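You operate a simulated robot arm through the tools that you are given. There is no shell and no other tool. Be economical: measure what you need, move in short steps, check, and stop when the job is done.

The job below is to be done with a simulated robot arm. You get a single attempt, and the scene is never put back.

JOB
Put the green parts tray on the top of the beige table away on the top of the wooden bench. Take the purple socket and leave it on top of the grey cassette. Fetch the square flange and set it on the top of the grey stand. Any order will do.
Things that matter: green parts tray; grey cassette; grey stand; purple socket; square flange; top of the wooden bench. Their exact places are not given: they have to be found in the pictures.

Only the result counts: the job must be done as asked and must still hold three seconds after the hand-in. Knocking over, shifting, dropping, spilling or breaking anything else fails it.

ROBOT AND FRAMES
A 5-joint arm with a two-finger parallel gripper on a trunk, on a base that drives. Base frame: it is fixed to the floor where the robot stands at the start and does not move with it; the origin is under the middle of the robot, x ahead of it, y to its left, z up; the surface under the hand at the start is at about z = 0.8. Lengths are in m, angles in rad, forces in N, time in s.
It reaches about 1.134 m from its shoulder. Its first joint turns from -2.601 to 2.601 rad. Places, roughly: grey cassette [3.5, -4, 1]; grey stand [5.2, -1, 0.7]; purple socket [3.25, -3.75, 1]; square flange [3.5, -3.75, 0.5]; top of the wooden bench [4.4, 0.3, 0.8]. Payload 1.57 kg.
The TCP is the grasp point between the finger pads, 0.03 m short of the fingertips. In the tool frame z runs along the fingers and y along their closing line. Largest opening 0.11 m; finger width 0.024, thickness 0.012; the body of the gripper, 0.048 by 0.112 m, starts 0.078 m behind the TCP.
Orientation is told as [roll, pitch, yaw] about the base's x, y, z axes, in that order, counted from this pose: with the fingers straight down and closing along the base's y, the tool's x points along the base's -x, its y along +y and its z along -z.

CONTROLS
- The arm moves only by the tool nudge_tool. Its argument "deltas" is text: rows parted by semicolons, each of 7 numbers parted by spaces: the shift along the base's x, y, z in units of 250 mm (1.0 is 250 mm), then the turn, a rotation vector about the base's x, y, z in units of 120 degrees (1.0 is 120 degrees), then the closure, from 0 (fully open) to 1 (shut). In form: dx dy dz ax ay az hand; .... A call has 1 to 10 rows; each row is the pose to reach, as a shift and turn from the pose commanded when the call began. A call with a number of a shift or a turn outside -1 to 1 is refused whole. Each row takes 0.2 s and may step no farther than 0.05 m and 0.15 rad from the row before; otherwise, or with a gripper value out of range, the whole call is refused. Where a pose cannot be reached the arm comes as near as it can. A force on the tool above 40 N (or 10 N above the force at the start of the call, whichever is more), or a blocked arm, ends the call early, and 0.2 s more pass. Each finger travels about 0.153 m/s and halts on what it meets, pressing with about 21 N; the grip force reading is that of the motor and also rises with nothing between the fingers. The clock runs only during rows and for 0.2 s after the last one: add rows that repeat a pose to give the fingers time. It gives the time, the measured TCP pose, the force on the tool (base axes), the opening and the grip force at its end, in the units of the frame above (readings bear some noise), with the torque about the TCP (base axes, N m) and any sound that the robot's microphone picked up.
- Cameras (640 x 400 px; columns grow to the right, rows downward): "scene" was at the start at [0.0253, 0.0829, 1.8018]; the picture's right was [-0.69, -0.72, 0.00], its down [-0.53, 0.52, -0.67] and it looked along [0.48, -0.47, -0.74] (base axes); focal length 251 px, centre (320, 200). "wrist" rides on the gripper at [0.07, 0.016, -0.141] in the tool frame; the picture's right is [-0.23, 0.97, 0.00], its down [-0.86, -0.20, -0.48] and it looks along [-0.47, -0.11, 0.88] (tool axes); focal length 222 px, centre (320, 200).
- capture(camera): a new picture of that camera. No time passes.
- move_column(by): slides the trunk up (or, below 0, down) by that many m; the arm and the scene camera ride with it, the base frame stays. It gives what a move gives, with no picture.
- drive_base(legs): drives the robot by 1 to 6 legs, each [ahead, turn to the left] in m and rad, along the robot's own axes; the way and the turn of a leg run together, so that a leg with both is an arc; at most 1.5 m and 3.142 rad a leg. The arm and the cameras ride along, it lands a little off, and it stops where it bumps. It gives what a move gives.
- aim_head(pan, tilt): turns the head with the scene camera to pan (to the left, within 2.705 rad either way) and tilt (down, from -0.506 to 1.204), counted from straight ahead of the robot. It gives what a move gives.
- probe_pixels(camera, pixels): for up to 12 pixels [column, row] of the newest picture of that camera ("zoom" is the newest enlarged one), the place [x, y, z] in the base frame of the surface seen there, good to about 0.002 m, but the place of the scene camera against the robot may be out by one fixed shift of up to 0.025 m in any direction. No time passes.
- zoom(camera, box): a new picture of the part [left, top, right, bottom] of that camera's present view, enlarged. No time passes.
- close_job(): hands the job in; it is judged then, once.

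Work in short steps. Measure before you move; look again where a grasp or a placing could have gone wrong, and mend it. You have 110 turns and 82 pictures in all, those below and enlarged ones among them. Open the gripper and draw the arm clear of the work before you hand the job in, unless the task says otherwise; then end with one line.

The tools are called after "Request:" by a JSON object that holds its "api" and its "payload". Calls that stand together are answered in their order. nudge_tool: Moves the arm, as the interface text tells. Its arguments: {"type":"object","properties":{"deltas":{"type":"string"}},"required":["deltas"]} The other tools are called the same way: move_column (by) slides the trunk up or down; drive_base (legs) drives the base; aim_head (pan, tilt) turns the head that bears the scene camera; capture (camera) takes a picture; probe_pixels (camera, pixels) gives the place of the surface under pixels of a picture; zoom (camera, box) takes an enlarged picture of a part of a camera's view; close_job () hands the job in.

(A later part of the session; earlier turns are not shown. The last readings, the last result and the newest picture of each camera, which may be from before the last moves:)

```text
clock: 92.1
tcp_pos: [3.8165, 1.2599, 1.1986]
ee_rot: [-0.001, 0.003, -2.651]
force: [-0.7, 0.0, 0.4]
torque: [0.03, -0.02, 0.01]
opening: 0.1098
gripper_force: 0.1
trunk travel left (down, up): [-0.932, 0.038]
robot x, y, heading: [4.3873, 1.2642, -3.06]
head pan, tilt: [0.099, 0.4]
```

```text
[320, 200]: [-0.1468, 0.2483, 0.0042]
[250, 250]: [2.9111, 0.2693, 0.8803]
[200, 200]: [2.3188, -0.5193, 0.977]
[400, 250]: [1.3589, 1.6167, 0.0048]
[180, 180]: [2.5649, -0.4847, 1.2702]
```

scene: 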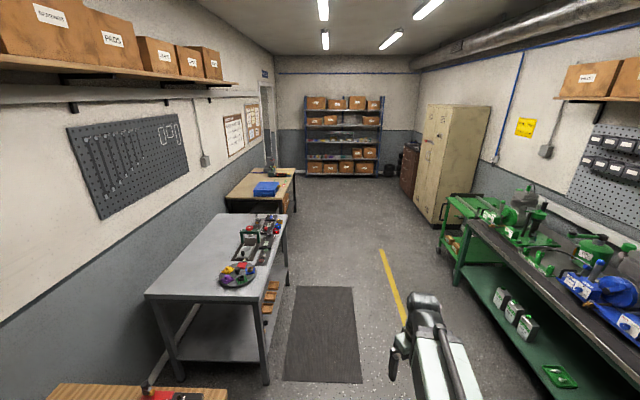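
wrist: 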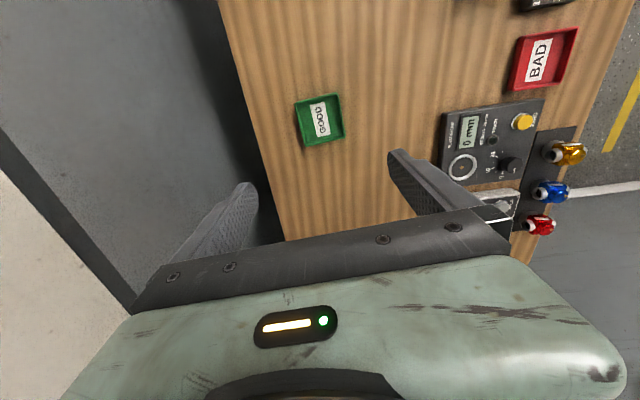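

The aisle back is clear; drive 3.9 m.

Request:
{"api": "drive_base", "payload": {"legs": [[1.5, 0], [1.5, 0], [1.1, 0]]}}

Request:
{"api": "aim_head", "payload": {"pan": 0.95, "tilt": 0.55}}

Request:
{"api": "capture", "payload": {"camera": "scene"}}

Request:
{"api": "probe_pixels", "payload": {"camera": "scene", "pixels": [[320, 300], [320, 200], [300, 250], [250, 200], [380, 200], [420, 250], [200, 250]]}}

```text
clock: 111.8
tcp_pos: [-0.2802, 1.0175, 1.199]
ee_rot: [-0.002, 0.004, -2.682]
force: [-0.4, 0.1, -0.3]
torque: [0.02, -0.02, 0.0]
opening: 0.11
gripper_force: 0.0
trunk travel left (down, up): [-0.932, 0.038]
robot x, y, heading: [0.2943, 1.0057, -3.093]
head pan, tilt: [0.099, 0.4]
```

```text
clock: 113.0
tcp_pos: [-0.2794, 1.0175, 1.1995]
ee_rot: [-0.001, 0.001, -2.682]
force: [-0.2, 0.0, -0.3]
torque: [0.0, 0.0, -0.02]
opening: 0.11
gripper_force: 0.1
trunk travel left (down, up): [-0.932, 0.038]
robot x, y, heading: [0.2954, 1.0036, -3.097]
head pan, tilt: [0.949, 0.55]
```

```text
48 pictures are left
```

scene: 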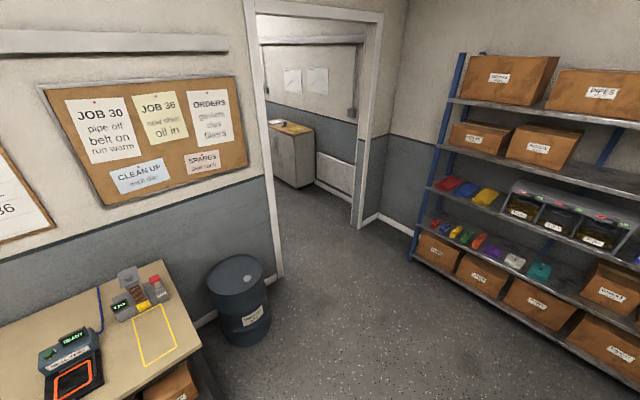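

```text
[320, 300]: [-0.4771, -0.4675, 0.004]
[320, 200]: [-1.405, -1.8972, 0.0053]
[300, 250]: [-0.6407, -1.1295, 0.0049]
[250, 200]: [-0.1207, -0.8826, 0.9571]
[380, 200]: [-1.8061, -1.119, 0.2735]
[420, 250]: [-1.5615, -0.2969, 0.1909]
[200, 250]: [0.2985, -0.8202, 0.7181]
```

The door's jambs stand at about (281,275) and (358,225); probe them and the room beyond.

Request:
{"api": "probe_pixels", "payload": {"camera": "scene", "pixels": [[283, 280], [288, 275], [355, 230], [350, 228], [375, 218], [295, 185], [330, 200], [335, 240], [300, 210], [310, 195]]}}

```text
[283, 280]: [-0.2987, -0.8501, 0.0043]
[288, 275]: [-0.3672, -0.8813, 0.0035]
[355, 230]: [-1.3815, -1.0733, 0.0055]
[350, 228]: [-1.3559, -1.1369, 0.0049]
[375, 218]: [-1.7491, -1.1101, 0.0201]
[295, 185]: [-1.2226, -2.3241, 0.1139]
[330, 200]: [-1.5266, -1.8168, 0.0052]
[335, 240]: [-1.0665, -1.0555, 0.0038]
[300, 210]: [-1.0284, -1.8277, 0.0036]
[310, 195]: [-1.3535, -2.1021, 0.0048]
```

Door spans (-0.30,-0.87) to (-1.38,-1.07). I drive to about (-0.8,-0.1), facing the opening.

Request:
{"api": "drive_base", "payload": {"legs": [[0, 0.745], [0.8, 0], [0.75, 0], [0, 0.78]]}}

Request:
{"api": "aim_head", "payload": {"pan": 0, "tilt": 0.6}}

Request:
{"api": "capture", "payload": {"camera": "scene"}}

Request:
{"api": "probe_pixels", "payload": {"camera": "scene", "pixels": [[100, 300], [150, 250], [440, 250], [470, 300], [320, 200], [250, 150], [200, 200]]}}

```text
clock: 125.0
tcp_pos: [-0.8293, -0.6777, 1.2001]
ee_rot: [-0.002, 0.001, -1.15]
force: [0.0, -0.1, 0.8]
torque: [-0.03, 0.0, 0.0]
opening: 0.1099
gripper_force: 0.1
trunk travel left (down, up): [-0.932, 0.038]
robot x, y, heading: [-0.8009, -0.1047, -1.569]
head pan, tilt: [0.949, 0.55]
```

```text
clock: 126.2
tcp_pos: [-0.8297, -0.6798, 1.1996]
ee_rot: [-0.003, 0.004, -1.15]
force: [-0.4, -0.5, -0.2]
torque: [0.01, 0.03, -0.02]
opening: 0.1101
gripper_force: 0.1
trunk travel left (down, up): [-0.932, 0.038]
robot x, y, heading: [-0.8003, -0.105, -1.564]
head pan, tilt: [0.0, 0.6]
```

```text
47 pictures are left
```

scene: 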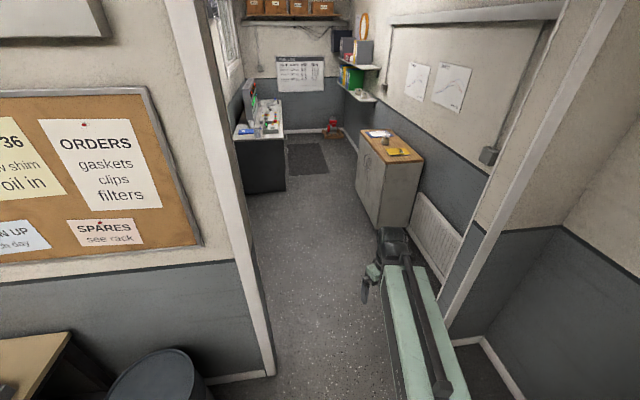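

```text
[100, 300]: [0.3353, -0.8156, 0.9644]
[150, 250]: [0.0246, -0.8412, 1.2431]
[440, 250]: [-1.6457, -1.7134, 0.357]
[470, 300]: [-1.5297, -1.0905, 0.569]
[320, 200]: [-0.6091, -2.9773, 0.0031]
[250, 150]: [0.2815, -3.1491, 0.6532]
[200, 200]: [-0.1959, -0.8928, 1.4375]
```

The room beyond opens ahead. Drive through the door 1.5 m and look to the left.

Request:
{"api": "drive_base", "payload": {"legs": [[1.0, 0], [0.5, 0.17]]}}

Request:
{"api": "aim_head", "payload": {"pan": 0.9, "tilt": 0.45}}

Request:
{"api": "capture", "payload": {"camera": "scene"}}

Request:
{"api": "aim_head", "payload": {"pan": 0.1, "tilt": 0.45}}

Request:
{"api": "capture", "payload": {"camera": "scene"}}

Request:
{"api": "probe_pixels", "payload": {"camera": "scene", "pixels": [[320, 200], [250, 250], [400, 250], [200, 150], [300, 300]]}}

```text
clock: 133.9
tcp_pos: [-0.6678, -2.1585, 1.1981]
ee_rot: [0.001, 0.003, -0.973]
force: [0.3, -0.1, 0.3]
torque: [-0.01, -0.02, -0.02]
opening: 0.1096
gripper_force: 0.0
trunk travel left (down, up): [-0.932, 0.038]
robot x, y, heading: [-0.7426, -1.5928, -1.386]
head pan, tilt: [0.0, 0.6]
```

```text
clock: 135.1
tcp_pos: [-0.6674, -2.1579, 1.1988]
ee_rot: [0.003, 0.003, -0.973]
force: [0.8, -0.3, -0.6]
torque: [0.01, -0.01, 0.01]
opening: 0.1101
gripper_force: 0.0
trunk travel left (down, up): [-0.932, 0.038]
robot x, y, heading: [-0.7464, -1.5897, -1.382]
head pan, tilt: [0.901, 0.45]
```

```text
46 pictures are left
```

scene: 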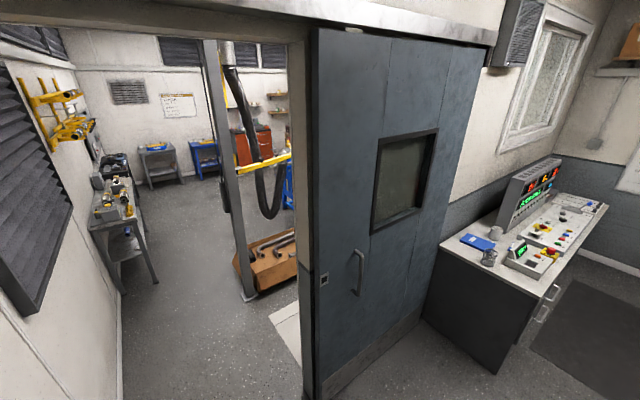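

```text
clock: 136.2
tcp_pos: [-0.6682, -2.1582, 1.2]
ee_rot: [0.001, 0.003, -0.971]
force: [0.1, 0.5, 0.2]
torque: [0.02, -0.01, 0.02]
opening: 0.1099
gripper_force: 0.1
trunk travel left (down, up): [-0.932, 0.038]
robot x, y, heading: [-0.747, -1.5922, -1.387]
head pan, tilt: [0.099, 0.45]
```

```text
45 pictures are left
```

scene: 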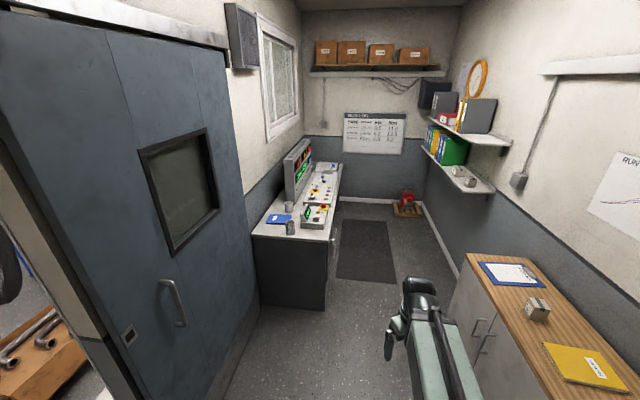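

```text
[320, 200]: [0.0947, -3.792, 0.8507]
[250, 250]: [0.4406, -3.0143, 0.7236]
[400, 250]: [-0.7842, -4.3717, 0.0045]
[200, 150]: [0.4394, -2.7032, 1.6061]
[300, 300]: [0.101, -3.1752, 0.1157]
```

A sliding door on the left opens into a third room. I look at it and probe the opening.

Request:
{"api": "aim_head", "payload": {"pan": 1.15, "tilt": 0.5}}

Request:
{"api": "capture", "payload": {"camera": "scene"}}

Request:
{"api": "probe_pixels", "payload": {"camera": "scene", "pixels": [[180, 380], [230, 350], [375, 390], [290, 300], [320, 240], [190, 250], [330, 150], [390, 150], [280, 190], [240, 240], [420, 250], [370, 330]]}}

```text
clock: 137.5
tcp_pos: [-0.6676, -2.1576, 1.199]
ee_rot: [0.0, 0.003, -0.972]
force: [-0.8, 0.6, -0.2]
torque: [-0.01, -0.01, 0.0]
opening: 0.1101
gripper_force: 0.0
trunk travel left (down, up): [-0.932, 0.038]
robot x, y, heading: [-0.7447, -1.5904, -1.38]
head pan, tilt: [1.15, 0.499]
```

```text
44 pictures are left
```

scene: 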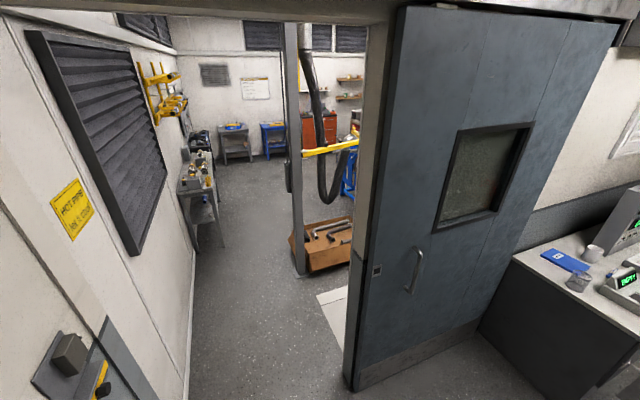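

```text
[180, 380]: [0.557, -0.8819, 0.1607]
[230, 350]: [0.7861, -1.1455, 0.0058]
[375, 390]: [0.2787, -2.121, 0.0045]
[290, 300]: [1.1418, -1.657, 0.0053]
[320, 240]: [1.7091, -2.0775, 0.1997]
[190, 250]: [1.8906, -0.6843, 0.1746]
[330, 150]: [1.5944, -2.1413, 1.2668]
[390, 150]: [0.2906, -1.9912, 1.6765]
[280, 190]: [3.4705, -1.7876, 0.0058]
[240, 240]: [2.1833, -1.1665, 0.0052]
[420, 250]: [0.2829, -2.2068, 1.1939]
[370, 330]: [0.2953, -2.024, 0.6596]
```

Opening runs from the left wall (y≈-0.95) to the door at (0.28,-2.0). Turn left and drive through its middle.

Request:
{"api": "drive_base", "payload": {"legs": [[0, 1.51], [1.2, 0], [0.4, 0]]}}

Request:
{"api": "aim_head", "payload": {"pan": -0.4, "tilt": 0.4}}

Request:
{"api": "capture", "payload": {"camera": "scene"}}

Request:
{"api": "probe_pixels", "payload": {"camera": "scene", "pixels": [[320, 200], [250, 200], [200, 200], [400, 250], [150, 150], [350, 250]]}}

```text
clock: 149.4
tcp_pos: [1.4213, -1.3159, 1.1983]
ee_rot: [0.0, 0.003, 0.551]
force: [-0.2, 1.1, -0.1]
torque: [0.02, -0.01, -0.01]
opening: 0.11
gripper_force: 0.1
trunk travel left (down, up): [-0.932, 0.038]
robot x, y, heading: [0.8462, -1.3614, 0.138]
head pan, tilt: [1.15, 0.499]
```

```text
clock: 151.1
tcp_pos: [1.4206, -1.3156, 1.1993]
ee_rot: [0.0, 0.004, 0.551]
force: [-0.6, -0.4, -0.2]
torque: [0.0, -0.03, 0.0]
opening: 0.11
gripper_force: 0.0
trunk travel left (down, up): [-0.932, 0.038]
robot x, y, heading: [0.8474, -1.3592, 0.141]
head pan, tilt: [-0.4, 0.4]
```

```text
43 pictures are left
```

scene: 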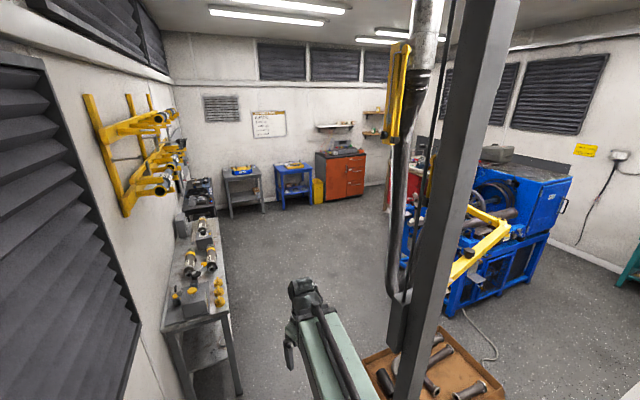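

```text
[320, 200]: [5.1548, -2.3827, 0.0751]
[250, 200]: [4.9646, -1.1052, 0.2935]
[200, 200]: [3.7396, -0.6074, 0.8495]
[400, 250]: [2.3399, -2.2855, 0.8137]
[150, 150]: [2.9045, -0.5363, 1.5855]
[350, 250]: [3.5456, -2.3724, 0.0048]
```

Grey stand is at (5,-1.1); the big blue machine at about (3.5,-3.8). I probe the side bench front and the post foot for passage width.

Request:
{"api": "probe_pixels", "payload": {"camera": "scene", "pixels": [[234, 340], [226, 290], [398, 385], [402, 350], [370, 360], [425, 300], [480, 230], [300, 240]]}}

Request:
{"api": "zoom", "payload": {"camera": "scene", "box": [400, 130, 600, 330]}}

Request:
{"api": "zoom", "payload": {"camera": "scene", "box": [200, 120, 400, 230]}}

```text
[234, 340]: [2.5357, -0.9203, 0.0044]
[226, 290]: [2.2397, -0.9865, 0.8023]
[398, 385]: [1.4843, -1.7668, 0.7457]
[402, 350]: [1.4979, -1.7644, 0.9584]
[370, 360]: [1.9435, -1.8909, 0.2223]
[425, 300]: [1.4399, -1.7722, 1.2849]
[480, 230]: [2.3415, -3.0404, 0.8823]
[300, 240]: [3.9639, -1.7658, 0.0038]
```

```text
2.00 times, centred on (500, 230) of scene
```

zoom: 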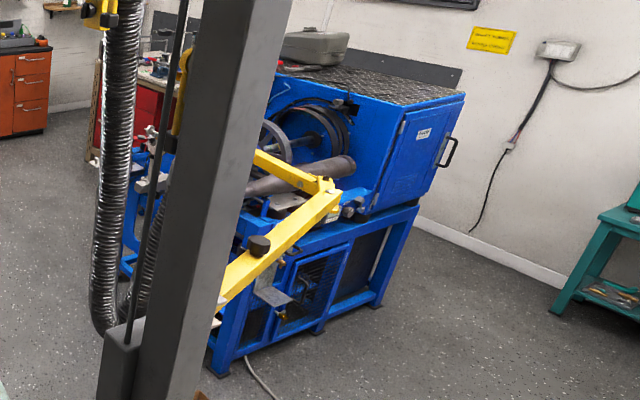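

```text
3.20 times, centred on (300, 175) of scene
```

zoom: 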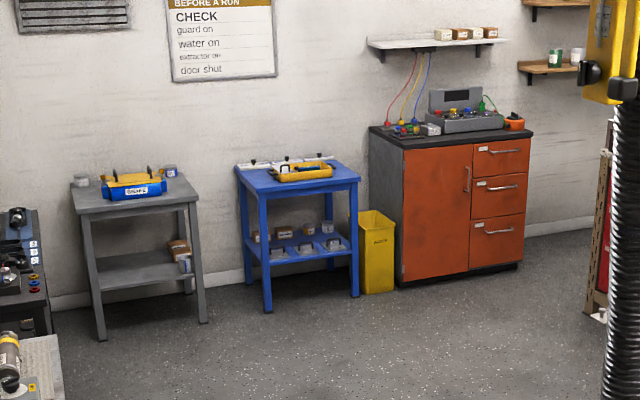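

Passage is about 0.9 m between bench front (y≈-0.95) and crate/post (y≈-1.77). I straighten to heading ≈-0.02 and drive 1.5 m.

Request:
{"api": "drive_base", "payload": {"legs": [[0, -0.16], [1.5, 0], [0.4, 0]]}}

Request:
{"api": "aim_head", "payload": {"pan": -1.0, "tilt": 0.5}}

Request:
{"api": "capture", "payload": {"camera": "scene"}}

Request:
{"api": "probe_pixels", "payload": {"camera": "scene", "pixels": [[320, 200], [250, 200], [200, 200], [400, 200], [300, 300], [350, 250]]}}

```text
clock: 161.3
tcp_pos: [3.3217, -1.4555, 1.1991]
ee_rot: [0.0, 0.003, 0.382]
force: [0.1, 0.5, -0.3]
torque: [0.04, 0.01, -0.05]
opening: 0.11
gripper_force: 0.1
trunk travel left (down, up): [-0.932, 0.038]
robot x, y, heading: [2.7535, -1.4072, -0.021]
head pan, tilt: [-0.4, 0.4]
```

```text
clock: 162.3
tcp_pos: [3.3227, -1.4558, 1.1993]
ee_rot: [-0.002, 0.004, 0.38]
force: [0.1, -0.2, 0.2]
torque: [-0.02, 0.0, -0.05]
opening: 0.1102
gripper_force: 0.1
trunk travel left (down, up): [-0.932, 0.038]
robot x, y, heading: [2.7519, -1.4055, -0.022]
head pan, tilt: [-1.0, 0.499]
```

```text
40 pictures are left
```

scene: 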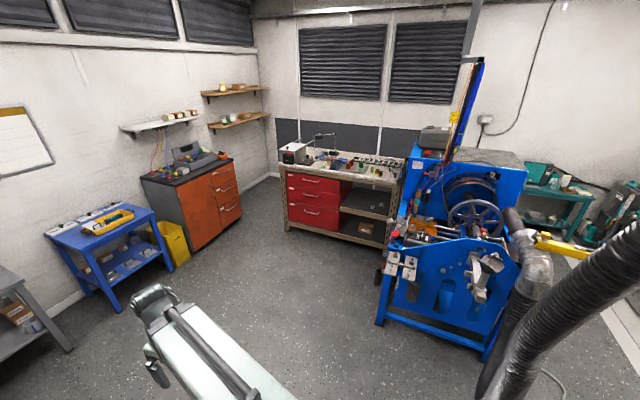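

```text
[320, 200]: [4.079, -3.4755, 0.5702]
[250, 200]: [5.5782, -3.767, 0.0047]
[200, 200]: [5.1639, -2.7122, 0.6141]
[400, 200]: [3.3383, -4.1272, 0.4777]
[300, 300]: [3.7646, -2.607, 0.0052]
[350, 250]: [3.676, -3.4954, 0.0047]
```

A bench with red drawers stands near (3.7,-3.8); it seems to hold socket, cassette and (on the lower shelf) the flange. Zoom.

Request:
{"api": "zoom", "payload": {"camera": "scene", "box": [270, 120, 430, 260]}}

Request:
{"api": "probe_pixels", "payload": {"camera": "zoom", "pixels": [[150, 150], [380, 190], [420, 210], [310, 160], [440, 260], [410, 320], [360, 240], [520, 260], [80, 330], [380, 150]]}}

```text
2.86 times, centred on (350, 190) of scene
```

zoom: 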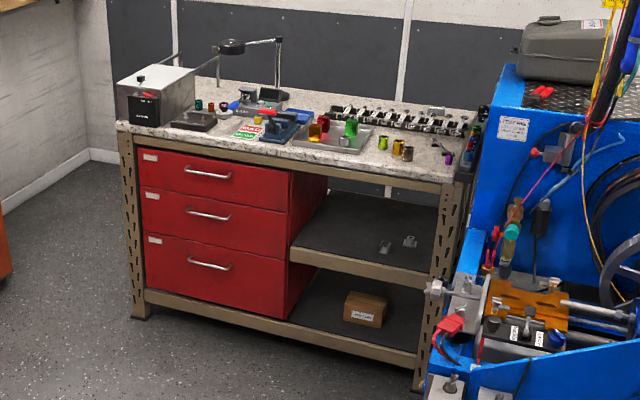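

```text
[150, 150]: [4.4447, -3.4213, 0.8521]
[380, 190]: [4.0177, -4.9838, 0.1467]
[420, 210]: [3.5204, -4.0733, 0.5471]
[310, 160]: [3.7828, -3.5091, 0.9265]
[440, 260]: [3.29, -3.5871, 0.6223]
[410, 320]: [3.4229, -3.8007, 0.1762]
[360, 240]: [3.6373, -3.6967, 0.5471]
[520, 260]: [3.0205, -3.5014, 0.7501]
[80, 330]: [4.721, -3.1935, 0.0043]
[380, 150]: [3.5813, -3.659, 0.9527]
```

Purple socket at zoom (448,157), shelf items at (385,247)/(410,240). I drive nearer in arcs, staying clear of the side bench behind and the blue machine.

Request:
{"api": "drive_base", "payload": {"legs": [[0.5, -0.3], [0.4, -0.7], [0, -0.4], [0.8, 0]]}}

Request:
{"api": "aim_head", "payload": {"pan": 0, "tilt": 0.65}}

Request:
{"api": "capture", "payload": {"camera": "scene"}}

Request:
{"api": "probe_pixels", "payload": {"camera": "scene", "pixels": [[320, 200], [250, 200], [200, 200], [400, 200], [300, 300], [350, 250], [450, 300], [500, 300]]}}

```text
clock: 172.4
tcp_pos: [3.7099, -3.1011, 1.1988]
ee_rot: [0.001, 0.004, -1.027]
force: [-0.4, -0.4, 0.0]
torque: [-0.02, -0.04, 0.02]
opening: 0.1098
gripper_force: 0.1
trunk travel left (down, up): [-0.932, 0.038]
robot x, y, heading: [3.6585, -2.5304, -1.422]
head pan, tilt: [-1.0, 0.499]
```

```text
clock: 173.7
tcp_pos: [3.711, -3.1008, 1.199]
ee_rot: [0.0, 0.004, -1.026]
force: [0.2, 0.1, 0.0]
torque: [-0.01, -0.01, 0.02]
opening: 0.1101
gripper_force: 0.0
trunk travel left (down, up): [-0.932, 0.038]
robot x, y, heading: [3.6595, -2.5296, -1.426]
head pan, tilt: [0.0, 0.649]
```

```text
38 pictures are left
```

scene: 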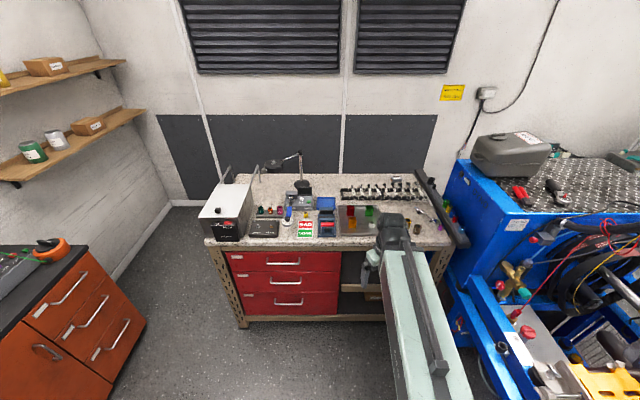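

```text
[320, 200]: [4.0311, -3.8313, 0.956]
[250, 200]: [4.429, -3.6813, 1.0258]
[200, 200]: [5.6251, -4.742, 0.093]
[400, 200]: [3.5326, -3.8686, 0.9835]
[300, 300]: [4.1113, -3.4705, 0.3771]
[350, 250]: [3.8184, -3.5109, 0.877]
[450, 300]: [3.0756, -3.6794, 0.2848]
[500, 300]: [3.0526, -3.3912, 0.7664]
```

Bench top z≈0.93. I enlarge the right part of its top.

Request:
{"api": "zoom", "payload": {"camera": "scene", "box": [320, 165, 480, 265]}}

Request:
{"api": "probe_pixels", "payload": {"camera": "zoom", "pixels": [[440, 210], [500, 180], [300, 50], [310, 100], [360, 110], [60, 250], [230, 240], [470, 220], [540, 250]]}}

```text
4.00 times, centred on (400, 215) of scene
```

zoom: 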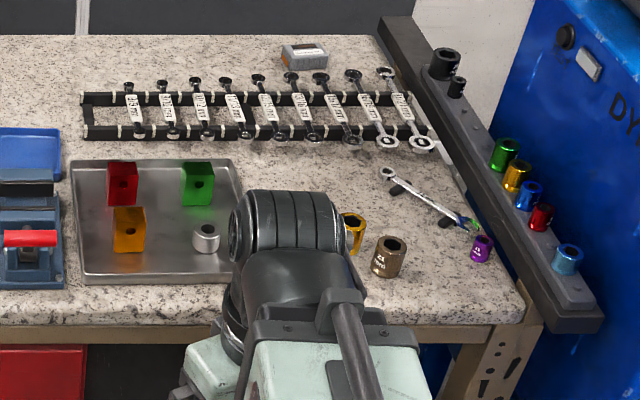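

```text
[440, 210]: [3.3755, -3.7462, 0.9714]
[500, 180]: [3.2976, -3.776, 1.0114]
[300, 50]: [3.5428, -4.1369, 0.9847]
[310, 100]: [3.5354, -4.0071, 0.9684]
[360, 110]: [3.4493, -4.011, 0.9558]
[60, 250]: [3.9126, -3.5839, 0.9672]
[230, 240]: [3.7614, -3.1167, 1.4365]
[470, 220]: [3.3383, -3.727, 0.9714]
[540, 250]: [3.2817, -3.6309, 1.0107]
```

Grey cassette is the box at (3.54,-4.14,0.985); purple socket at about (3.32,-3.69). I check how far my base reaches ahead, to know how close I may drive.

Request:
{"api": "aim_head", "payload": {"pan": 0.15, "tilt": 1.2}}

Request:
{"api": "capture", "payload": {"camera": "scene"}}

Request:
{"api": "probe_pixels", "payload": {"camera": "scene", "pixels": [[250, 215], [250, 235], [300, 200], [200, 250], [230, 300], [330, 180]]}}

```text
clock: 174.6
tcp_pos: [3.7112, -3.101, 1.1988]
ee_rot: [0.0, 0.002, -1.025]
force: [0.3, 0.6, -0.6]
torque: [-0.02, 0.02, -0.03]
opening: 0.1101
gripper_force: 0.1
trunk travel left (down, up): [-0.932, 0.038]
robot x, y, heading: [3.658, -2.5307, -1.422]
head pan, tilt: [0.15, 1.201]
```

```text
36 pictures are left
```

scene: 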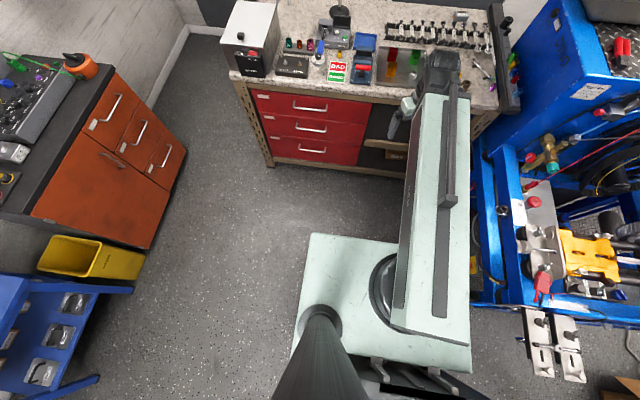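

```text
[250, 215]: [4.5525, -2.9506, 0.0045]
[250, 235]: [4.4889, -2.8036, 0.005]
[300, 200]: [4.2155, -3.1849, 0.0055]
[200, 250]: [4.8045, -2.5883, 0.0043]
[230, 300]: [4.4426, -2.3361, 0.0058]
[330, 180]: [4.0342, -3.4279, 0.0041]
```

The pale deck: probe its corners.

Request:
{"api": "probe_pixels", "payload": {"camera": "scene", "pixels": [[318, 240], [330, 260], [305, 330], [465, 345], [380, 245], [470, 270], [500, 305], [490, 250]]}}

```text
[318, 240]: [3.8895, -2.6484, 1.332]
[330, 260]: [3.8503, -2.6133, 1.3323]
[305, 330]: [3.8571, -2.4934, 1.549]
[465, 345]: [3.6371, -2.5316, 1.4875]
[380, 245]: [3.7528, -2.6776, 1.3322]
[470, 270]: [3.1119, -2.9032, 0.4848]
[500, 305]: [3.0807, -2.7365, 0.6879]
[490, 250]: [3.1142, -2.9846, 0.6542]
```

Deck reaches only ~0.15 ahead at the top; the machine's side is at x≈3.11. I turn slightly right and approach to about (3.58,-3.03).

Request:
{"api": "drive_base", "payload": {"legs": [[0, -0.3], [0.5, 0], [0, 0.15]]}}

Request:
{"api": "aim_head", "payload": {"pan": 0.0, "tilt": 0.9}}

Request:
{"api": "capture", "payload": {"camera": "scene"}}

Request:
{"api": "capture", "payload": {"camera": "wrist"}}

```text
clock: 179.2
tcp_pos: [3.5511, -3.5988, 1.1988]
ee_rot: [0.0, 0.002, -1.171]
force: [0.1, -0.3, 0.9]
torque: [0.0, -0.04, -0.01]
opening: 0.1099
gripper_force: 0.0
trunk travel left (down, up): [-0.932, 0.038]
robot x, y, heading: [3.5803, -3.0265, -1.576]
head pan, tilt: [0.15, 1.201]
```

```text
clock: 180.0
tcp_pos: [3.5519, -3.5995, 1.1994]
ee_rot: [0.001, 0.003, -1.172]
force: [0.3, -0.3, 0.8]
torque: [-0.01, -0.02, 0.02]
opening: 0.11
gripper_force: 0.1
trunk travel left (down, up): [-0.932, 0.038]
robot x, y, heading: [3.5825, -3.0253, -1.58]
head pan, tilt: [0.0, 0.901]
```

```text
35 pictures are left
```

scene: 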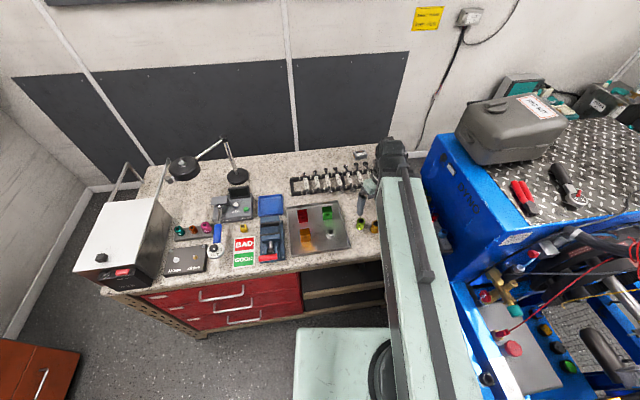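

```text
34 pictures are left
```

wrist: 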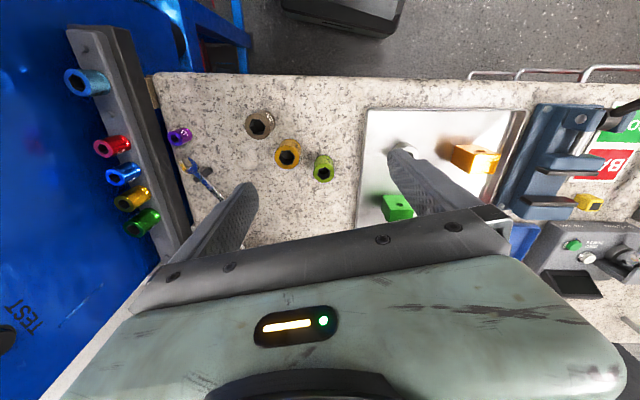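

Purple socket shows at wrist pixel (180,137). Zoom and probe it.

Request:
{"api": "zoom", "payload": {"camera": "wrist", "box": [140, 100, 236, 160]}}

Request:
{"api": "probe_pixels", "payload": {"camera": "zoom", "pixels": [[288, 225], [225, 245], [320, 270], [250, 195], [270, 290], [250, 250], [340, 320], [60, 250], [130, 300]]}}

```text
6.67 times, centred on (188, 130) of wrist
```

zoom: 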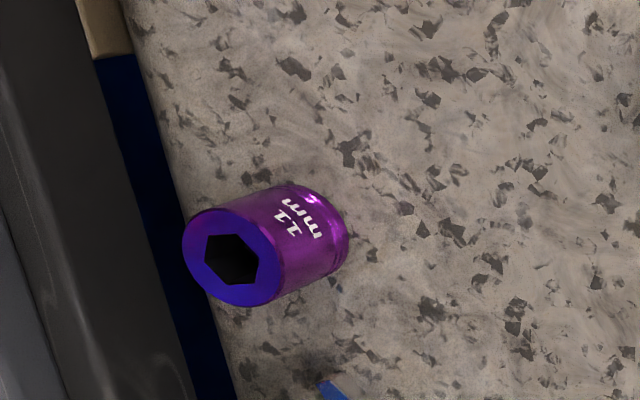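

```text
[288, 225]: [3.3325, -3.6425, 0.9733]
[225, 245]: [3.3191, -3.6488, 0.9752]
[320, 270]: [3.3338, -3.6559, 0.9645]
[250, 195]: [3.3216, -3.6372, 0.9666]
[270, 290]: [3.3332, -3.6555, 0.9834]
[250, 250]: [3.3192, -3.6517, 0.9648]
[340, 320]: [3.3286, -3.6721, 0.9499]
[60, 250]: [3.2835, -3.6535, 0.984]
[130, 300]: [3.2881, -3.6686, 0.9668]
```

The socket stands upright. I probe its top rim for the centre, and the neighbours (rail, counter) for clearance.

Request:
{"api": "probe_pixels", "payload": {"camera": "zoom", "pixels": [[191, 245], [235, 214], [272, 255], [225, 298], [263, 285], [200, 280], [346, 235], [300, 292], [380, 250], [215, 370], [110, 200]]}}

```text
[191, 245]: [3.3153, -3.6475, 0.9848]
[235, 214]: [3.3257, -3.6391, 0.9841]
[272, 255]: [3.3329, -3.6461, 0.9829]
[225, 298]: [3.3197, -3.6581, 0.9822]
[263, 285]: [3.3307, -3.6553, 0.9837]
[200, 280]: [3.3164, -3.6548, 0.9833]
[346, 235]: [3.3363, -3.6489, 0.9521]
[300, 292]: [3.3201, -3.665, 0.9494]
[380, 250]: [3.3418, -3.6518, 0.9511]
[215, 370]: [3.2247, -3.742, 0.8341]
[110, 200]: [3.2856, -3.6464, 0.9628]
```

Socket centre (3.3245,-3.649), top 0.983, counter 0.951; rail edge at x≈3.285. I'll grip with the fingers along the rail's direction (yaw ≈0.148-π so that the camera is on the free side), opening half. First move over it.

Request:
{"api": "nudge_tool", "payload": {"deltas": "-0.05 -0.01 0 0 0 -0.07 0.2; -0.1 -0.02 0 0 0 -0.14 0.4; -0.15 -0.03 0 0 0 -0.21 0.5; -0.2 -0.04 0 0 0 -0.28 0.5; -0.25 -0.05 0 0 0 -0.35 0.5; -0.3 -0.06 0 0 0 -0.42 0.5; -0.35 -0.07 0 0 0 -0.49 0.5; -0.4 -0.08 0 0 0 -0.56 0.5; -0.45 -0.09 0 0 0 -0.63 0.5; -0.5 -0.1 0 0 0 -0.7 0.5"}}

Request:
{"api": "nudge_tool", "payload": {"deltas": "-0.1 -0.03 0 0 0 -0.06 0.5; -0.2 -0.05 0 0 0 -0.12 0.5; -0.3 -0.07 0 0 0 -0.17 0.5; -0.4 -0.098 0 0 0 -0.17 0.5; -0.41 -0.098 0 0 0 -0.17 0.5"}}

Request:
{"api": "capture", "payload": {"camera": "wrist"}}

```text
clock: 182.2
tcp_pos: [3.4265, -3.6248, 1.1994]
ee_rot: [0.0, 0.004, -2.64]
force: [-0.1, 0.8, -0.7]
torque: [-0.04, -0.02, 0.01]
opening: 0.0551
gripper_force: 0.1
trunk travel left (down, up): [-0.932, 0.038]
robot x, y, heading: [3.5837, -3.0285, -1.578]
head pan, tilt: [0.0, 0.901]
```

```text
clock: 183.4
tcp_pos: [3.3244, -3.6493, 1.1994]
ee_rot: [0.002, 0.002, -2.996]
force: [0.3, -0.1, 0.2]
torque: [0.01, -0.01, 0.01]
opening: 0.0553
gripper_force: 0.0
trunk travel left (down, up): [-0.932, 0.038]
robot x, y, heading: [3.5877, -3.0244, -1.577]
head pan, tilt: [0.0, 0.901]
```

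```text
32 pictures are left
```

wrist: 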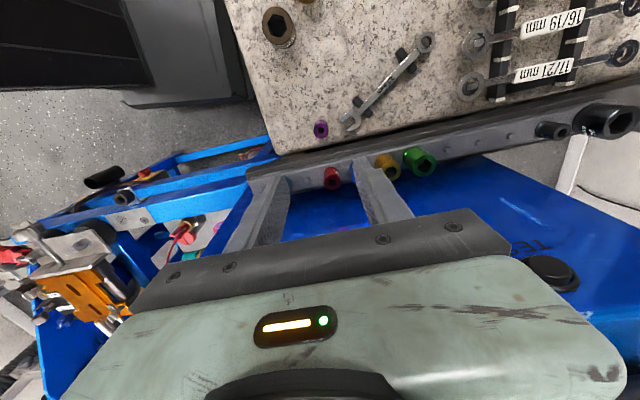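

The wrench end lies close to the socket. Zoom and probe both, with the rail.

Request:
{"api": "zoom", "payload": {"camera": "wrist", "box": [272, 90, 400, 190]}}

Request:
{"api": "probe_pixels", "payload": {"camera": "zoom", "pixels": [[242, 165], [222, 160], [262, 175], [246, 145], [243, 185], [365, 160], [380, 170], [430, 130], [300, 370], [150, 345], [300, 300], [340, 275]]}}

```text
4.00 times, centred on (336, 140) of wrist
```

zoom: 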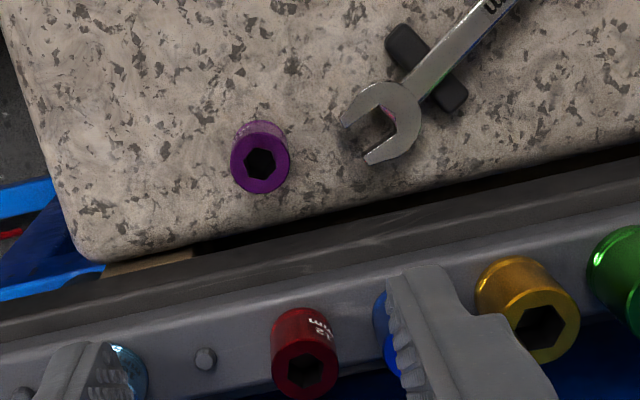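

```text
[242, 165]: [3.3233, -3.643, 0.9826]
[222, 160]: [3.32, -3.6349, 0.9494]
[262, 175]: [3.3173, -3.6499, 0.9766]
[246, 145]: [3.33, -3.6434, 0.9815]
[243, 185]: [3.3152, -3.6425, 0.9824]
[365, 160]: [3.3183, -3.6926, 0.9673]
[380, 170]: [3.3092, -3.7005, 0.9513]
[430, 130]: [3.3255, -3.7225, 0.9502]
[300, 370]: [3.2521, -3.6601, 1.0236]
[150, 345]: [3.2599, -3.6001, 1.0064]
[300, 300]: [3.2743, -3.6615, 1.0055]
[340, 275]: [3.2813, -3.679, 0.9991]
```

I choose a diagonal grip: closing axis along (+x,+y), i.e. yaw ≈ -3.927, which clears wrench and rail by about 1 cm each. Turn and narrow the opening to 0.04.

Request:
{"api": "nudge_tool", "payload": {"deltas": "0 0 0 0 0 -0.065 0.63; 0 0 0 0 0 -0.13 0.63; 0 0 0 0 0 -0.195 0.63; 0 0 0 0 0 -0.26 0.63; 0 0 0 0 0 -0.325 0.63; 0 0 0 0 0 -0.39 0.63; 0 0 0 0 0 -0.445 0.63; 0 0 0 0 0 -0.445 0.63"}}

Request:
{"api": "move_column", "payload": {"by": -0.15}}

Request:
{"api": "capture", "payload": {"camera": "wrist"}}

```text
clock: 185.2
tcp_pos: [3.3238, -3.6492, 1.1979]
ee_rot: [-0.001, 0.004, 2.357]
force: [0.2, 0.1, -0.2]
torque: [-0.02, -0.03, -0.02]
opening: 0.0406
gripper_force: 0.0
trunk travel left (down, up): [-0.932, 0.038]
robot x, y, heading: [3.5842, -3.0266, -1.578]
head pan, tilt: [0.0, 0.901]
```

```text
clock: 186.9
tcp_pos: [3.3234, -3.6481, 1.0498]
ee_rot: [0.0, 0.003, 2.358]
force: [0.4, -0.3, -0.4]
torque: [0.01, 0.02, -0.03]
opening: 0.0406
gripper_force: 0.1
trunk travel left (down, up): [-0.782, 0.188]
robot x, y, heading: [3.5838, -3.0301, -1.579]
head pan, tilt: [0.0, 0.901]
```

```text
30 pictures are left
```

wrist: 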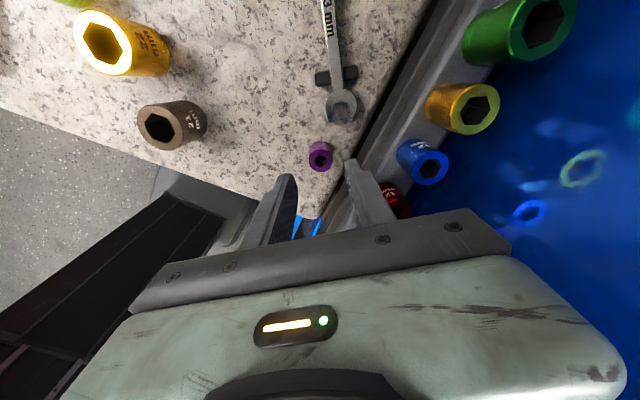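

The socket shows at (320,157), centred between the fingertips. I verify its position once more.

Request:
{"api": "zoom", "payload": {"camera": "wrist", "box": [272, 125, 368, 185]}}

Request:
{"api": "probe_pixels", "payload": {"camera": "zoom", "pixels": [[252, 235], [395, 215], [320, 275], [275, 205], [370, 255], [540, 250], [560, 300], [500, 260]]}}

```text
6.67 times, centred on (320, 155) of wrist
```

zoom: 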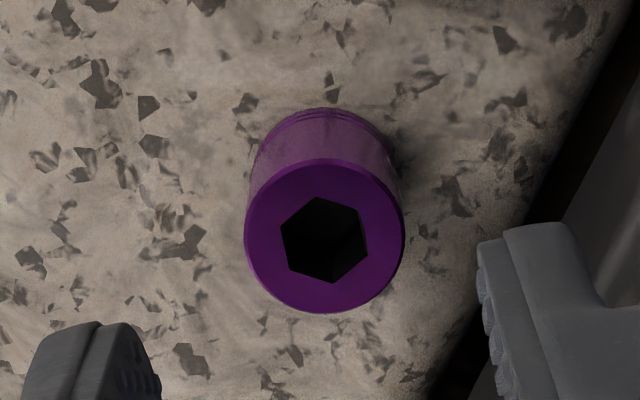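

```text
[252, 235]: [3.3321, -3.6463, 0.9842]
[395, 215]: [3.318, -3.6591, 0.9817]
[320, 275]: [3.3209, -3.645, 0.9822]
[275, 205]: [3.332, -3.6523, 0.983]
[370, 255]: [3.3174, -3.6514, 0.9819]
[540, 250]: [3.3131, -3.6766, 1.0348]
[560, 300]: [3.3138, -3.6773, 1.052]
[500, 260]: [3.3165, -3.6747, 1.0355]
```

Centre (3.325,-3.652) against TCP (3.3235,-3.6485): a small fix, lower to z 0.993, and close.

Request:
{"api": "nudge_tool", "payload": {"deltas": "0.005 -0.012 0 0 0 0 0.63"}}

Request:
{"api": "move_column", "payload": {"by": -0.057}}

Request:
{"api": "nudge_tool", "payload": {"deltas": "0 0 0 0 0 0 0.7; 0 0 0 0 0 0 0.85; 0 0 0 0 0 0 1; 0 0 0 0 0 0 1"}}

Request:
{"api": "move_column", "payload": {"by": 0.12}}

Request:
{"api": "capture", "payload": {"camera": "wrist"}}

```text
clock: 187.3
tcp_pos: [3.3254, -3.6507, 1.049]
ee_rot: [0.001, 0.003, 2.357]
force: [0.3, 0.6, 0.5]
torque: [0.0, 0.04, 0.0]
opening: 0.0406
gripper_force: 0.0
trunk travel left (down, up): [-0.782, 0.188]
robot x, y, heading: [3.5855, -3.0257, -1.577]
head pan, tilt: [0.0, 0.901]
```

```text
clock: 188.3
tcp_pos: [3.3251, -3.6517, 0.9914]
ee_rot: [0.001, 0.004, 2.359]
force: [0.6, -0.2, 0.2]
torque: [0.0, 0.0, 0.04]
opening: 0.0408
gripper_force: 0.0
trunk travel left (down, up): [-0.725, 0.245]
robot x, y, heading: [3.5812, -3.0311, -1.578]
head pan, tilt: [0.0, 0.901]
```

```text
clock: 189.3
tcp_pos: [3.3263, -3.6521, 0.9931]
ee_rot: [-0.001, 0.005, 2.359]
force: [0.8, 0.3, -0.3]
torque: [0.01, 0.03, 0.0]
opening: 0.0225
gripper_force: 20.5
trunk travel left (down, up): [-0.725, 0.245]
robot x, y, heading: [3.5783, -3.0279, -1.578]
head pan, tilt: [0.0, 0.901]
```

```text
clock: 190.8
tcp_pos: [3.3239, -3.6505, 1.1122]
ee_rot: [0.0, 0.004, 2.358]
force: [0.3, 0.8, -0.4]
torque: [-0.01, -0.02, -0.04]
opening: 0.0224
gripper_force: 21.6
trunk travel left (down, up): [-0.845, 0.125]
robot x, y, heading: [3.579, -3.0263, -1.579]
head pan, tilt: [0.0, 0.901]
```

```text
28 pictures are left
```

wrist: 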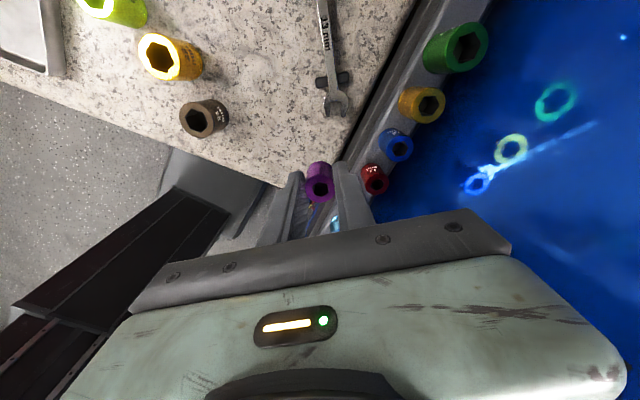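

Socket gripped (opening 0.0225). Raise a bit and move toward the cassette.

Request:
{"api": "move_column", "payload": {"by": 0.05}}

Request:
{"api": "nudge_tool", "payload": {"deltas": "0.078 -0.178 0 0 0 0 1; 0.156 -0.356 0 0 0 0 1; 0.234 -0.534 0 0 0 0 1; 0.312 -0.712 0 0 0 0 1; 0.39 -0.89 0 0 0 0 1"}}

Request:
{"api": "nudge_tool", "payload": {"deltas": "0.078 -0.178 0 0 0 0 1; 0.156 -0.356 0 0 0 0 1; 0.234 -0.534 0 0 0 0 1; 0.312 -0.712 0 0 0 0 1; 0.39 -0.89 0 0 0 0 1"}}

Request:
{"api": "capture", "payload": {"camera": "wrist"}}

```text
clock: 191.7
tcp_pos: [3.3248, -3.6511, 1.1611]
ee_rot: [-0.001, 0.003, 2.359]
force: [-0.9, -0.6, 0.1]
torque: [0.01, 0.02, 0.04]
opening: 0.0227
gripper_force: 20.6
trunk travel left (down, up): [-0.895, 0.075]
robot x, y, heading: [3.5824, -3.0247, -1.575]
head pan, tilt: [0.0, 0.901]
```

```text
clock: 192.9
tcp_pos: [3.4222, -3.875, 1.1617]
ee_rot: [-0.003, 0.003, 2.359]
force: [-0.3, 0.2, -0.4]
torque: [-0.01, 0.0, -0.01]
opening: 0.0225
gripper_force: 21.2
trunk travel left (down, up): [-0.895, 0.075]
robot x, y, heading: [3.5789, -3.0254, -1.577]
head pan, tilt: [0.0, 0.901]
```

```text
clock: 194.1
tcp_pos: [3.5287, -3.9733, 1.1608]
ee_rot: [0.003, 0.007, 2.357]
force: [0.8, 0.2, -1.2]
torque: [-0.01, 0.02, -0.02]
opening: 0.0222
gripper_force: 21.5
out of reach, approached as far as the arm can: row 3, 4, 5
trunk travel left (down, up): [-0.895, 0.075]
robot x, y, heading: [3.5823, -3.0221, -1.581]
head pan, tilt: [0.0, 0.901]
```

```text
27 pictures are left
```

wrist: 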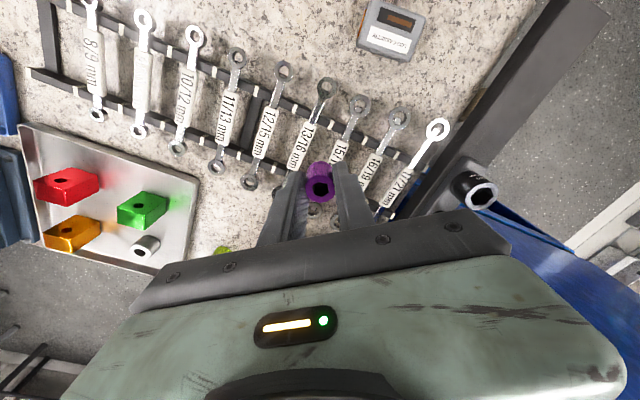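

Tool-down reach ends about 0.95 m from the base; cassette is 0.17 m farther. I creep the base forward in a short leg, watching for a bump.

Request:
{"api": "drive_base", "payload": {"legs": [[0.09, 0]]}}

Request:
{"api": "drive_base", "payload": {"legs": [[0.08, 0]]}}

Request:
{"api": "capture", "payload": {"camera": "wrist"}}

```text
clock: 195.2
tcp_pos: [3.5261, -4.0664, 1.161]
ee_rot: [0.001, 0.006, 2.358]
force: [0.8, 0.0, -0.3]
torque: [0.01, -0.02, 0.03]
opening: 0.0227
gripper_force: 21.5
trunk travel left (down, up): [-0.895, 0.075]
robot x, y, heading: [3.5831, -3.1202, -1.579]
head pan, tilt: [0.0, 0.901]
```

```text
clock: 196.3
tcp_pos: [3.5265, -4.148, 1.1616]
ee_rot: [0.003, 0.005, 2.358]
force: [0.3, -0.6, -0.7]
torque: [0.03, -0.04, 0.0]
opening: 0.0227
gripper_force: 20.8
trunk travel left (down, up): [-0.895, 0.075]
robot x, y, heading: [3.5842, -3.198, -1.578]
head pan, tilt: [0.0, 0.901]
```

```text
26 pictures are left
```

wrist: 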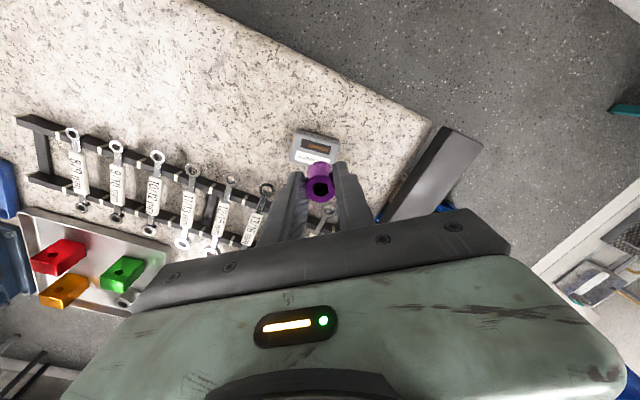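

No bump. The cassette now shows at (315,147). Zoom and probe it.

Request:
{"api": "zoom", "payload": {"camera": "wrist", "box": [272, 115, 368, 175]}}

Request:
{"api": "probe_pixels", "payload": {"camera": "zoom", "pixels": [[165, 105], [440, 165], [130, 270], [270, 200], [340, 140], [300, 250], [200, 150], [420, 210], [180, 300], [560, 150]]}}

```text
6.67 times, centred on (320, 145) of wrist
```

zoom: 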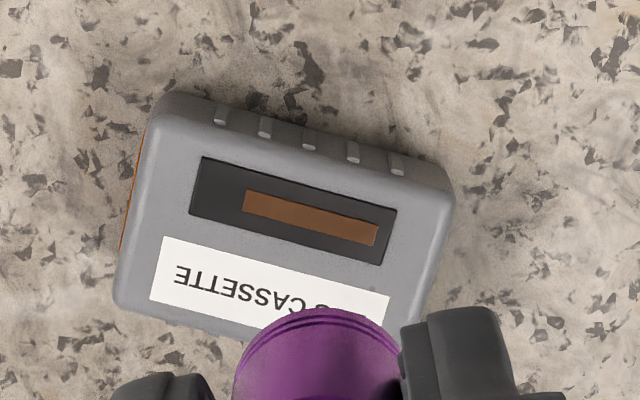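

```text
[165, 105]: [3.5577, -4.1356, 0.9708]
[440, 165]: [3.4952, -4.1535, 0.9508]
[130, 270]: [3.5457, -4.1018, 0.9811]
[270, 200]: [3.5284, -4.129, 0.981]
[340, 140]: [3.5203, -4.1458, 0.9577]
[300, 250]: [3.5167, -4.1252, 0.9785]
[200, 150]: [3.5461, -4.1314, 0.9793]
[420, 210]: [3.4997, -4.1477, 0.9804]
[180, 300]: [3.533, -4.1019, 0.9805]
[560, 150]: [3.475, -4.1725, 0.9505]
```

Cassette top centre ≈(3.520,-4.125), z 0.981. I shift the tool there at height and read back.

Request:
{"api": "nudge_tool", "payload": {"deltas": "-0.026 0.092 0 0 0 0 1; -0.026 0.092 0 0 0 0 1"}}

```text
clock: 196.9
tcp_pos: [3.5195, -4.1242, 1.1619]
ee_rot: [0.003, 0.005, 2.357]
force: [-0.5, -0.2, -0.1]
torque: [-0.03, -0.04, -0.02]
opening: 0.0227
gripper_force: 20.9
trunk travel left (down, up): [-0.895, 0.075]
robot x, y, heading: [3.5806, -3.1995, -1.581]
head pan, tilt: [0.0, 0.901]
```

Exactly there. Lower to just above the cassette and look.

Request:
{"api": "move_column", "payload": {"by": -0.12}}

Request:
{"api": "zoom", "payload": {"camera": "wrist", "box": [250, 100, 394, 240]}}

Request:
{"api": "probe_pixels", "payload": {"camera": "zoom", "pixels": [[300, 220], [240, 200], [400, 200]]}}

```text
clock: 198.4
tcp_pos: [3.52, -4.1225, 1.0427]
ee_rot: [0.004, 0.008, 2.36]
force: [0.5, 1.0, 0.1]
torque: [-0.01, -0.03, 0.0]
opening: 0.0226
gripper_force: 21.0
trunk travel left (down, up): [-0.775, 0.195]
robot x, y, heading: [3.5827, -3.2008, -1.578]
head pan, tilt: [0.0, 0.901]
```

```text
2.86 times, centred on (322, 170) of wrist
```

zoom: 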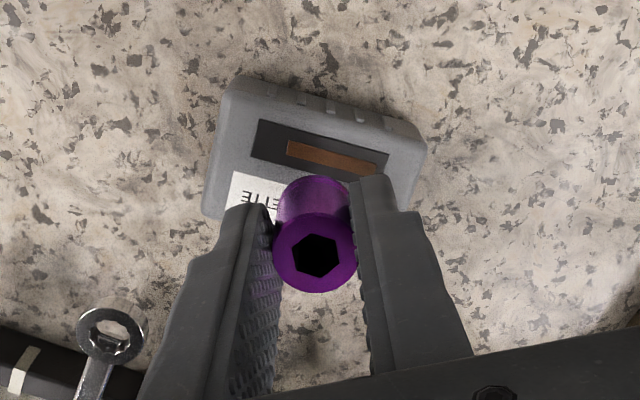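

```text
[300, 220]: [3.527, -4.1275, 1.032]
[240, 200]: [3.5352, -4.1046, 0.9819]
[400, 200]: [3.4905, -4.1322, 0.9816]
```

Centred within a few mm over the cassette (top 0.982). Lower the last 18 mm.

Request:
{"api": "move_column", "payload": {"by": -0.0185}}

Request:
{"api": "zoom", "payload": {"camera": "wrist", "box": [250, 100, 394, 240]}}

```text
clock: 199.1
tcp_pos: [3.5189, -4.1229, 1.0232]
ee_rot: [0.003, 0.006, 2.359]
force: [-0.7, 0.8, -0.4]
torque: [-0.03, 0.01, -0.02]
opening: 0.0228
gripper_force: 21.1
trunk travel left (down, up): [-0.757, 0.213]
robot x, y, heading: [3.5799, -3.2017, -1.576]
head pan, tilt: [0.0, 0.901]
```

```text
2.86 times, centred on (322, 170) of wrist
```

zoom: 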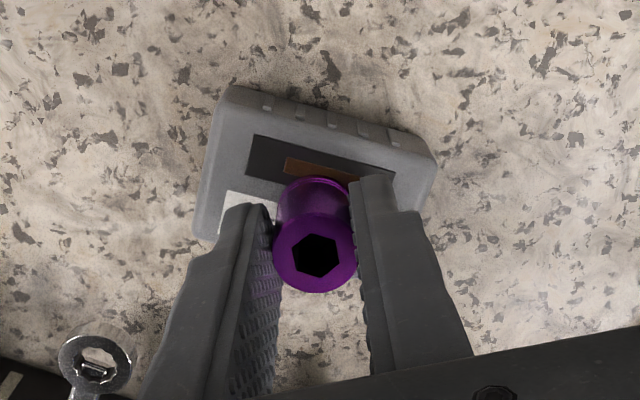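

Bottom is within about 1 mm of the top. Open and rise.

Request:
{"api": "nudge_tool", "payload": {"deltas": "0 0 0 0 0 0 0.72; 0 0 0 0 0 0 0.6; 0 0 0 0 0 0 0.5; 0 0 0 0 0 0 0.5"}}

Request:
{"api": "move_column", "payload": {"by": 0.15}}

Request:
{"api": "zoom", "payload": {"camera": "wrist", "box": [250, 90, 394, 190]}}

```text
clock: 200.1
tcp_pos: [3.5199, -4.1232, 1.0233]
ee_rot: [0.006, 0.008, 2.359]
force: [-0.3, 0.6, 0.5]
torque: [0.0, 0.01, -0.01]
opening: 0.0549
gripper_force: 0.0
trunk travel left (down, up): [-0.757, 0.213]
robot x, y, heading: [3.5794, -3.1999, -1.579]
head pan, tilt: [0.0, 0.901]
```

```text
clock: 201.8
tcp_pos: [3.5203, -4.1234, 1.1721]
ee_rot: [0.005, 0.007, 2.357]
force: [0.1, 0.3, 0.8]
torque: [-0.06, 0.01, -0.01]
opening: 0.0549
gripper_force: 0.2
trunk travel left (down, up): [-0.907, 0.063]
robot x, y, heading: [3.5793, -3.1993, -1.583]
head pan, tilt: [0.0, 0.901]
```

```text
4.00 times, centred on (322, 140) of wrist
```

zoom: 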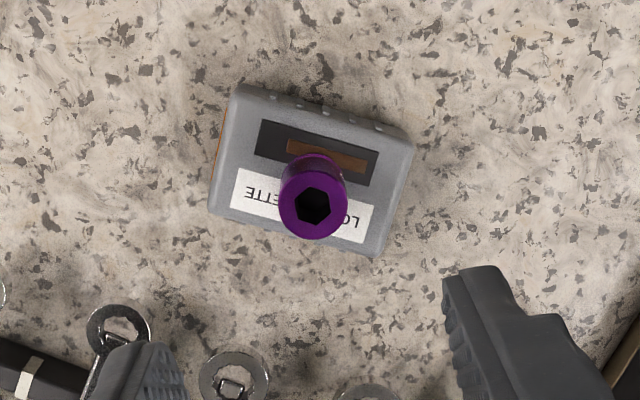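

The socket stands on the cassette. Now for the flange: back off 0.8 m and look onto the lower shelf with the trunk lowered.

Request:
{"api": "drive_base", "payload": {"legs": [[-0.8, 0]]}}

Request:
{"api": "move_column", "payload": {"by": -0.45}}

Request:
{"api": "aim_head", "payload": {"pan": 0.05, "tilt": 0.55}}

Request:
{"api": "capture", "payload": {"camera": "scene"}}

```text
clock: 206.1
tcp_pos: [3.5286, -3.3198, 1.1736]
ee_rot: [0.003, 0.008, 2.364]
force: [-0.2, -0.6, 0.5]
torque: [-0.02, -0.02, 0.01]
opening: 0.0552
gripper_force: 0.0
trunk travel left (down, up): [-0.907, 0.063]
robot x, y, heading: [3.5833, -2.3963, -1.567]
head pan, tilt: [0.0, 0.901]
```

```text
refused: -0.45 is not a number from -0.4 to 0.4
```

```text
clock: 206.9
tcp_pos: [3.5278, -3.3197, 1.174]
ee_rot: [0.003, 0.008, 2.364]
force: [-0.4, 0.7, 0.3]
torque: [0.01, -0.04, -0.02]
opening: 0.0548
gripper_force: 0.1
trunk travel left (down, up): [-0.907, 0.063]
robot x, y, heading: [3.5861, -2.3988, -1.572]
head pan, tilt: [0.051, 0.55]
```

```text
21 pictures are left
```

scene: 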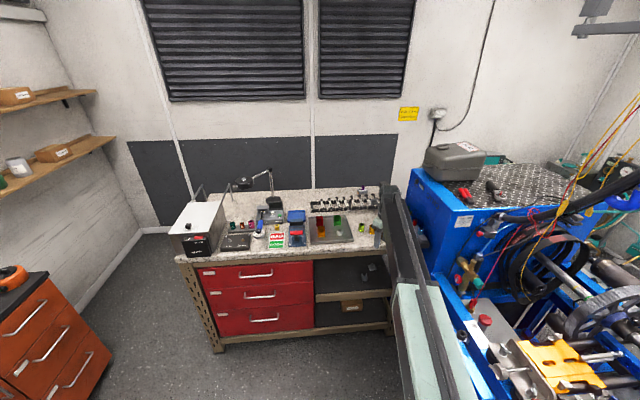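

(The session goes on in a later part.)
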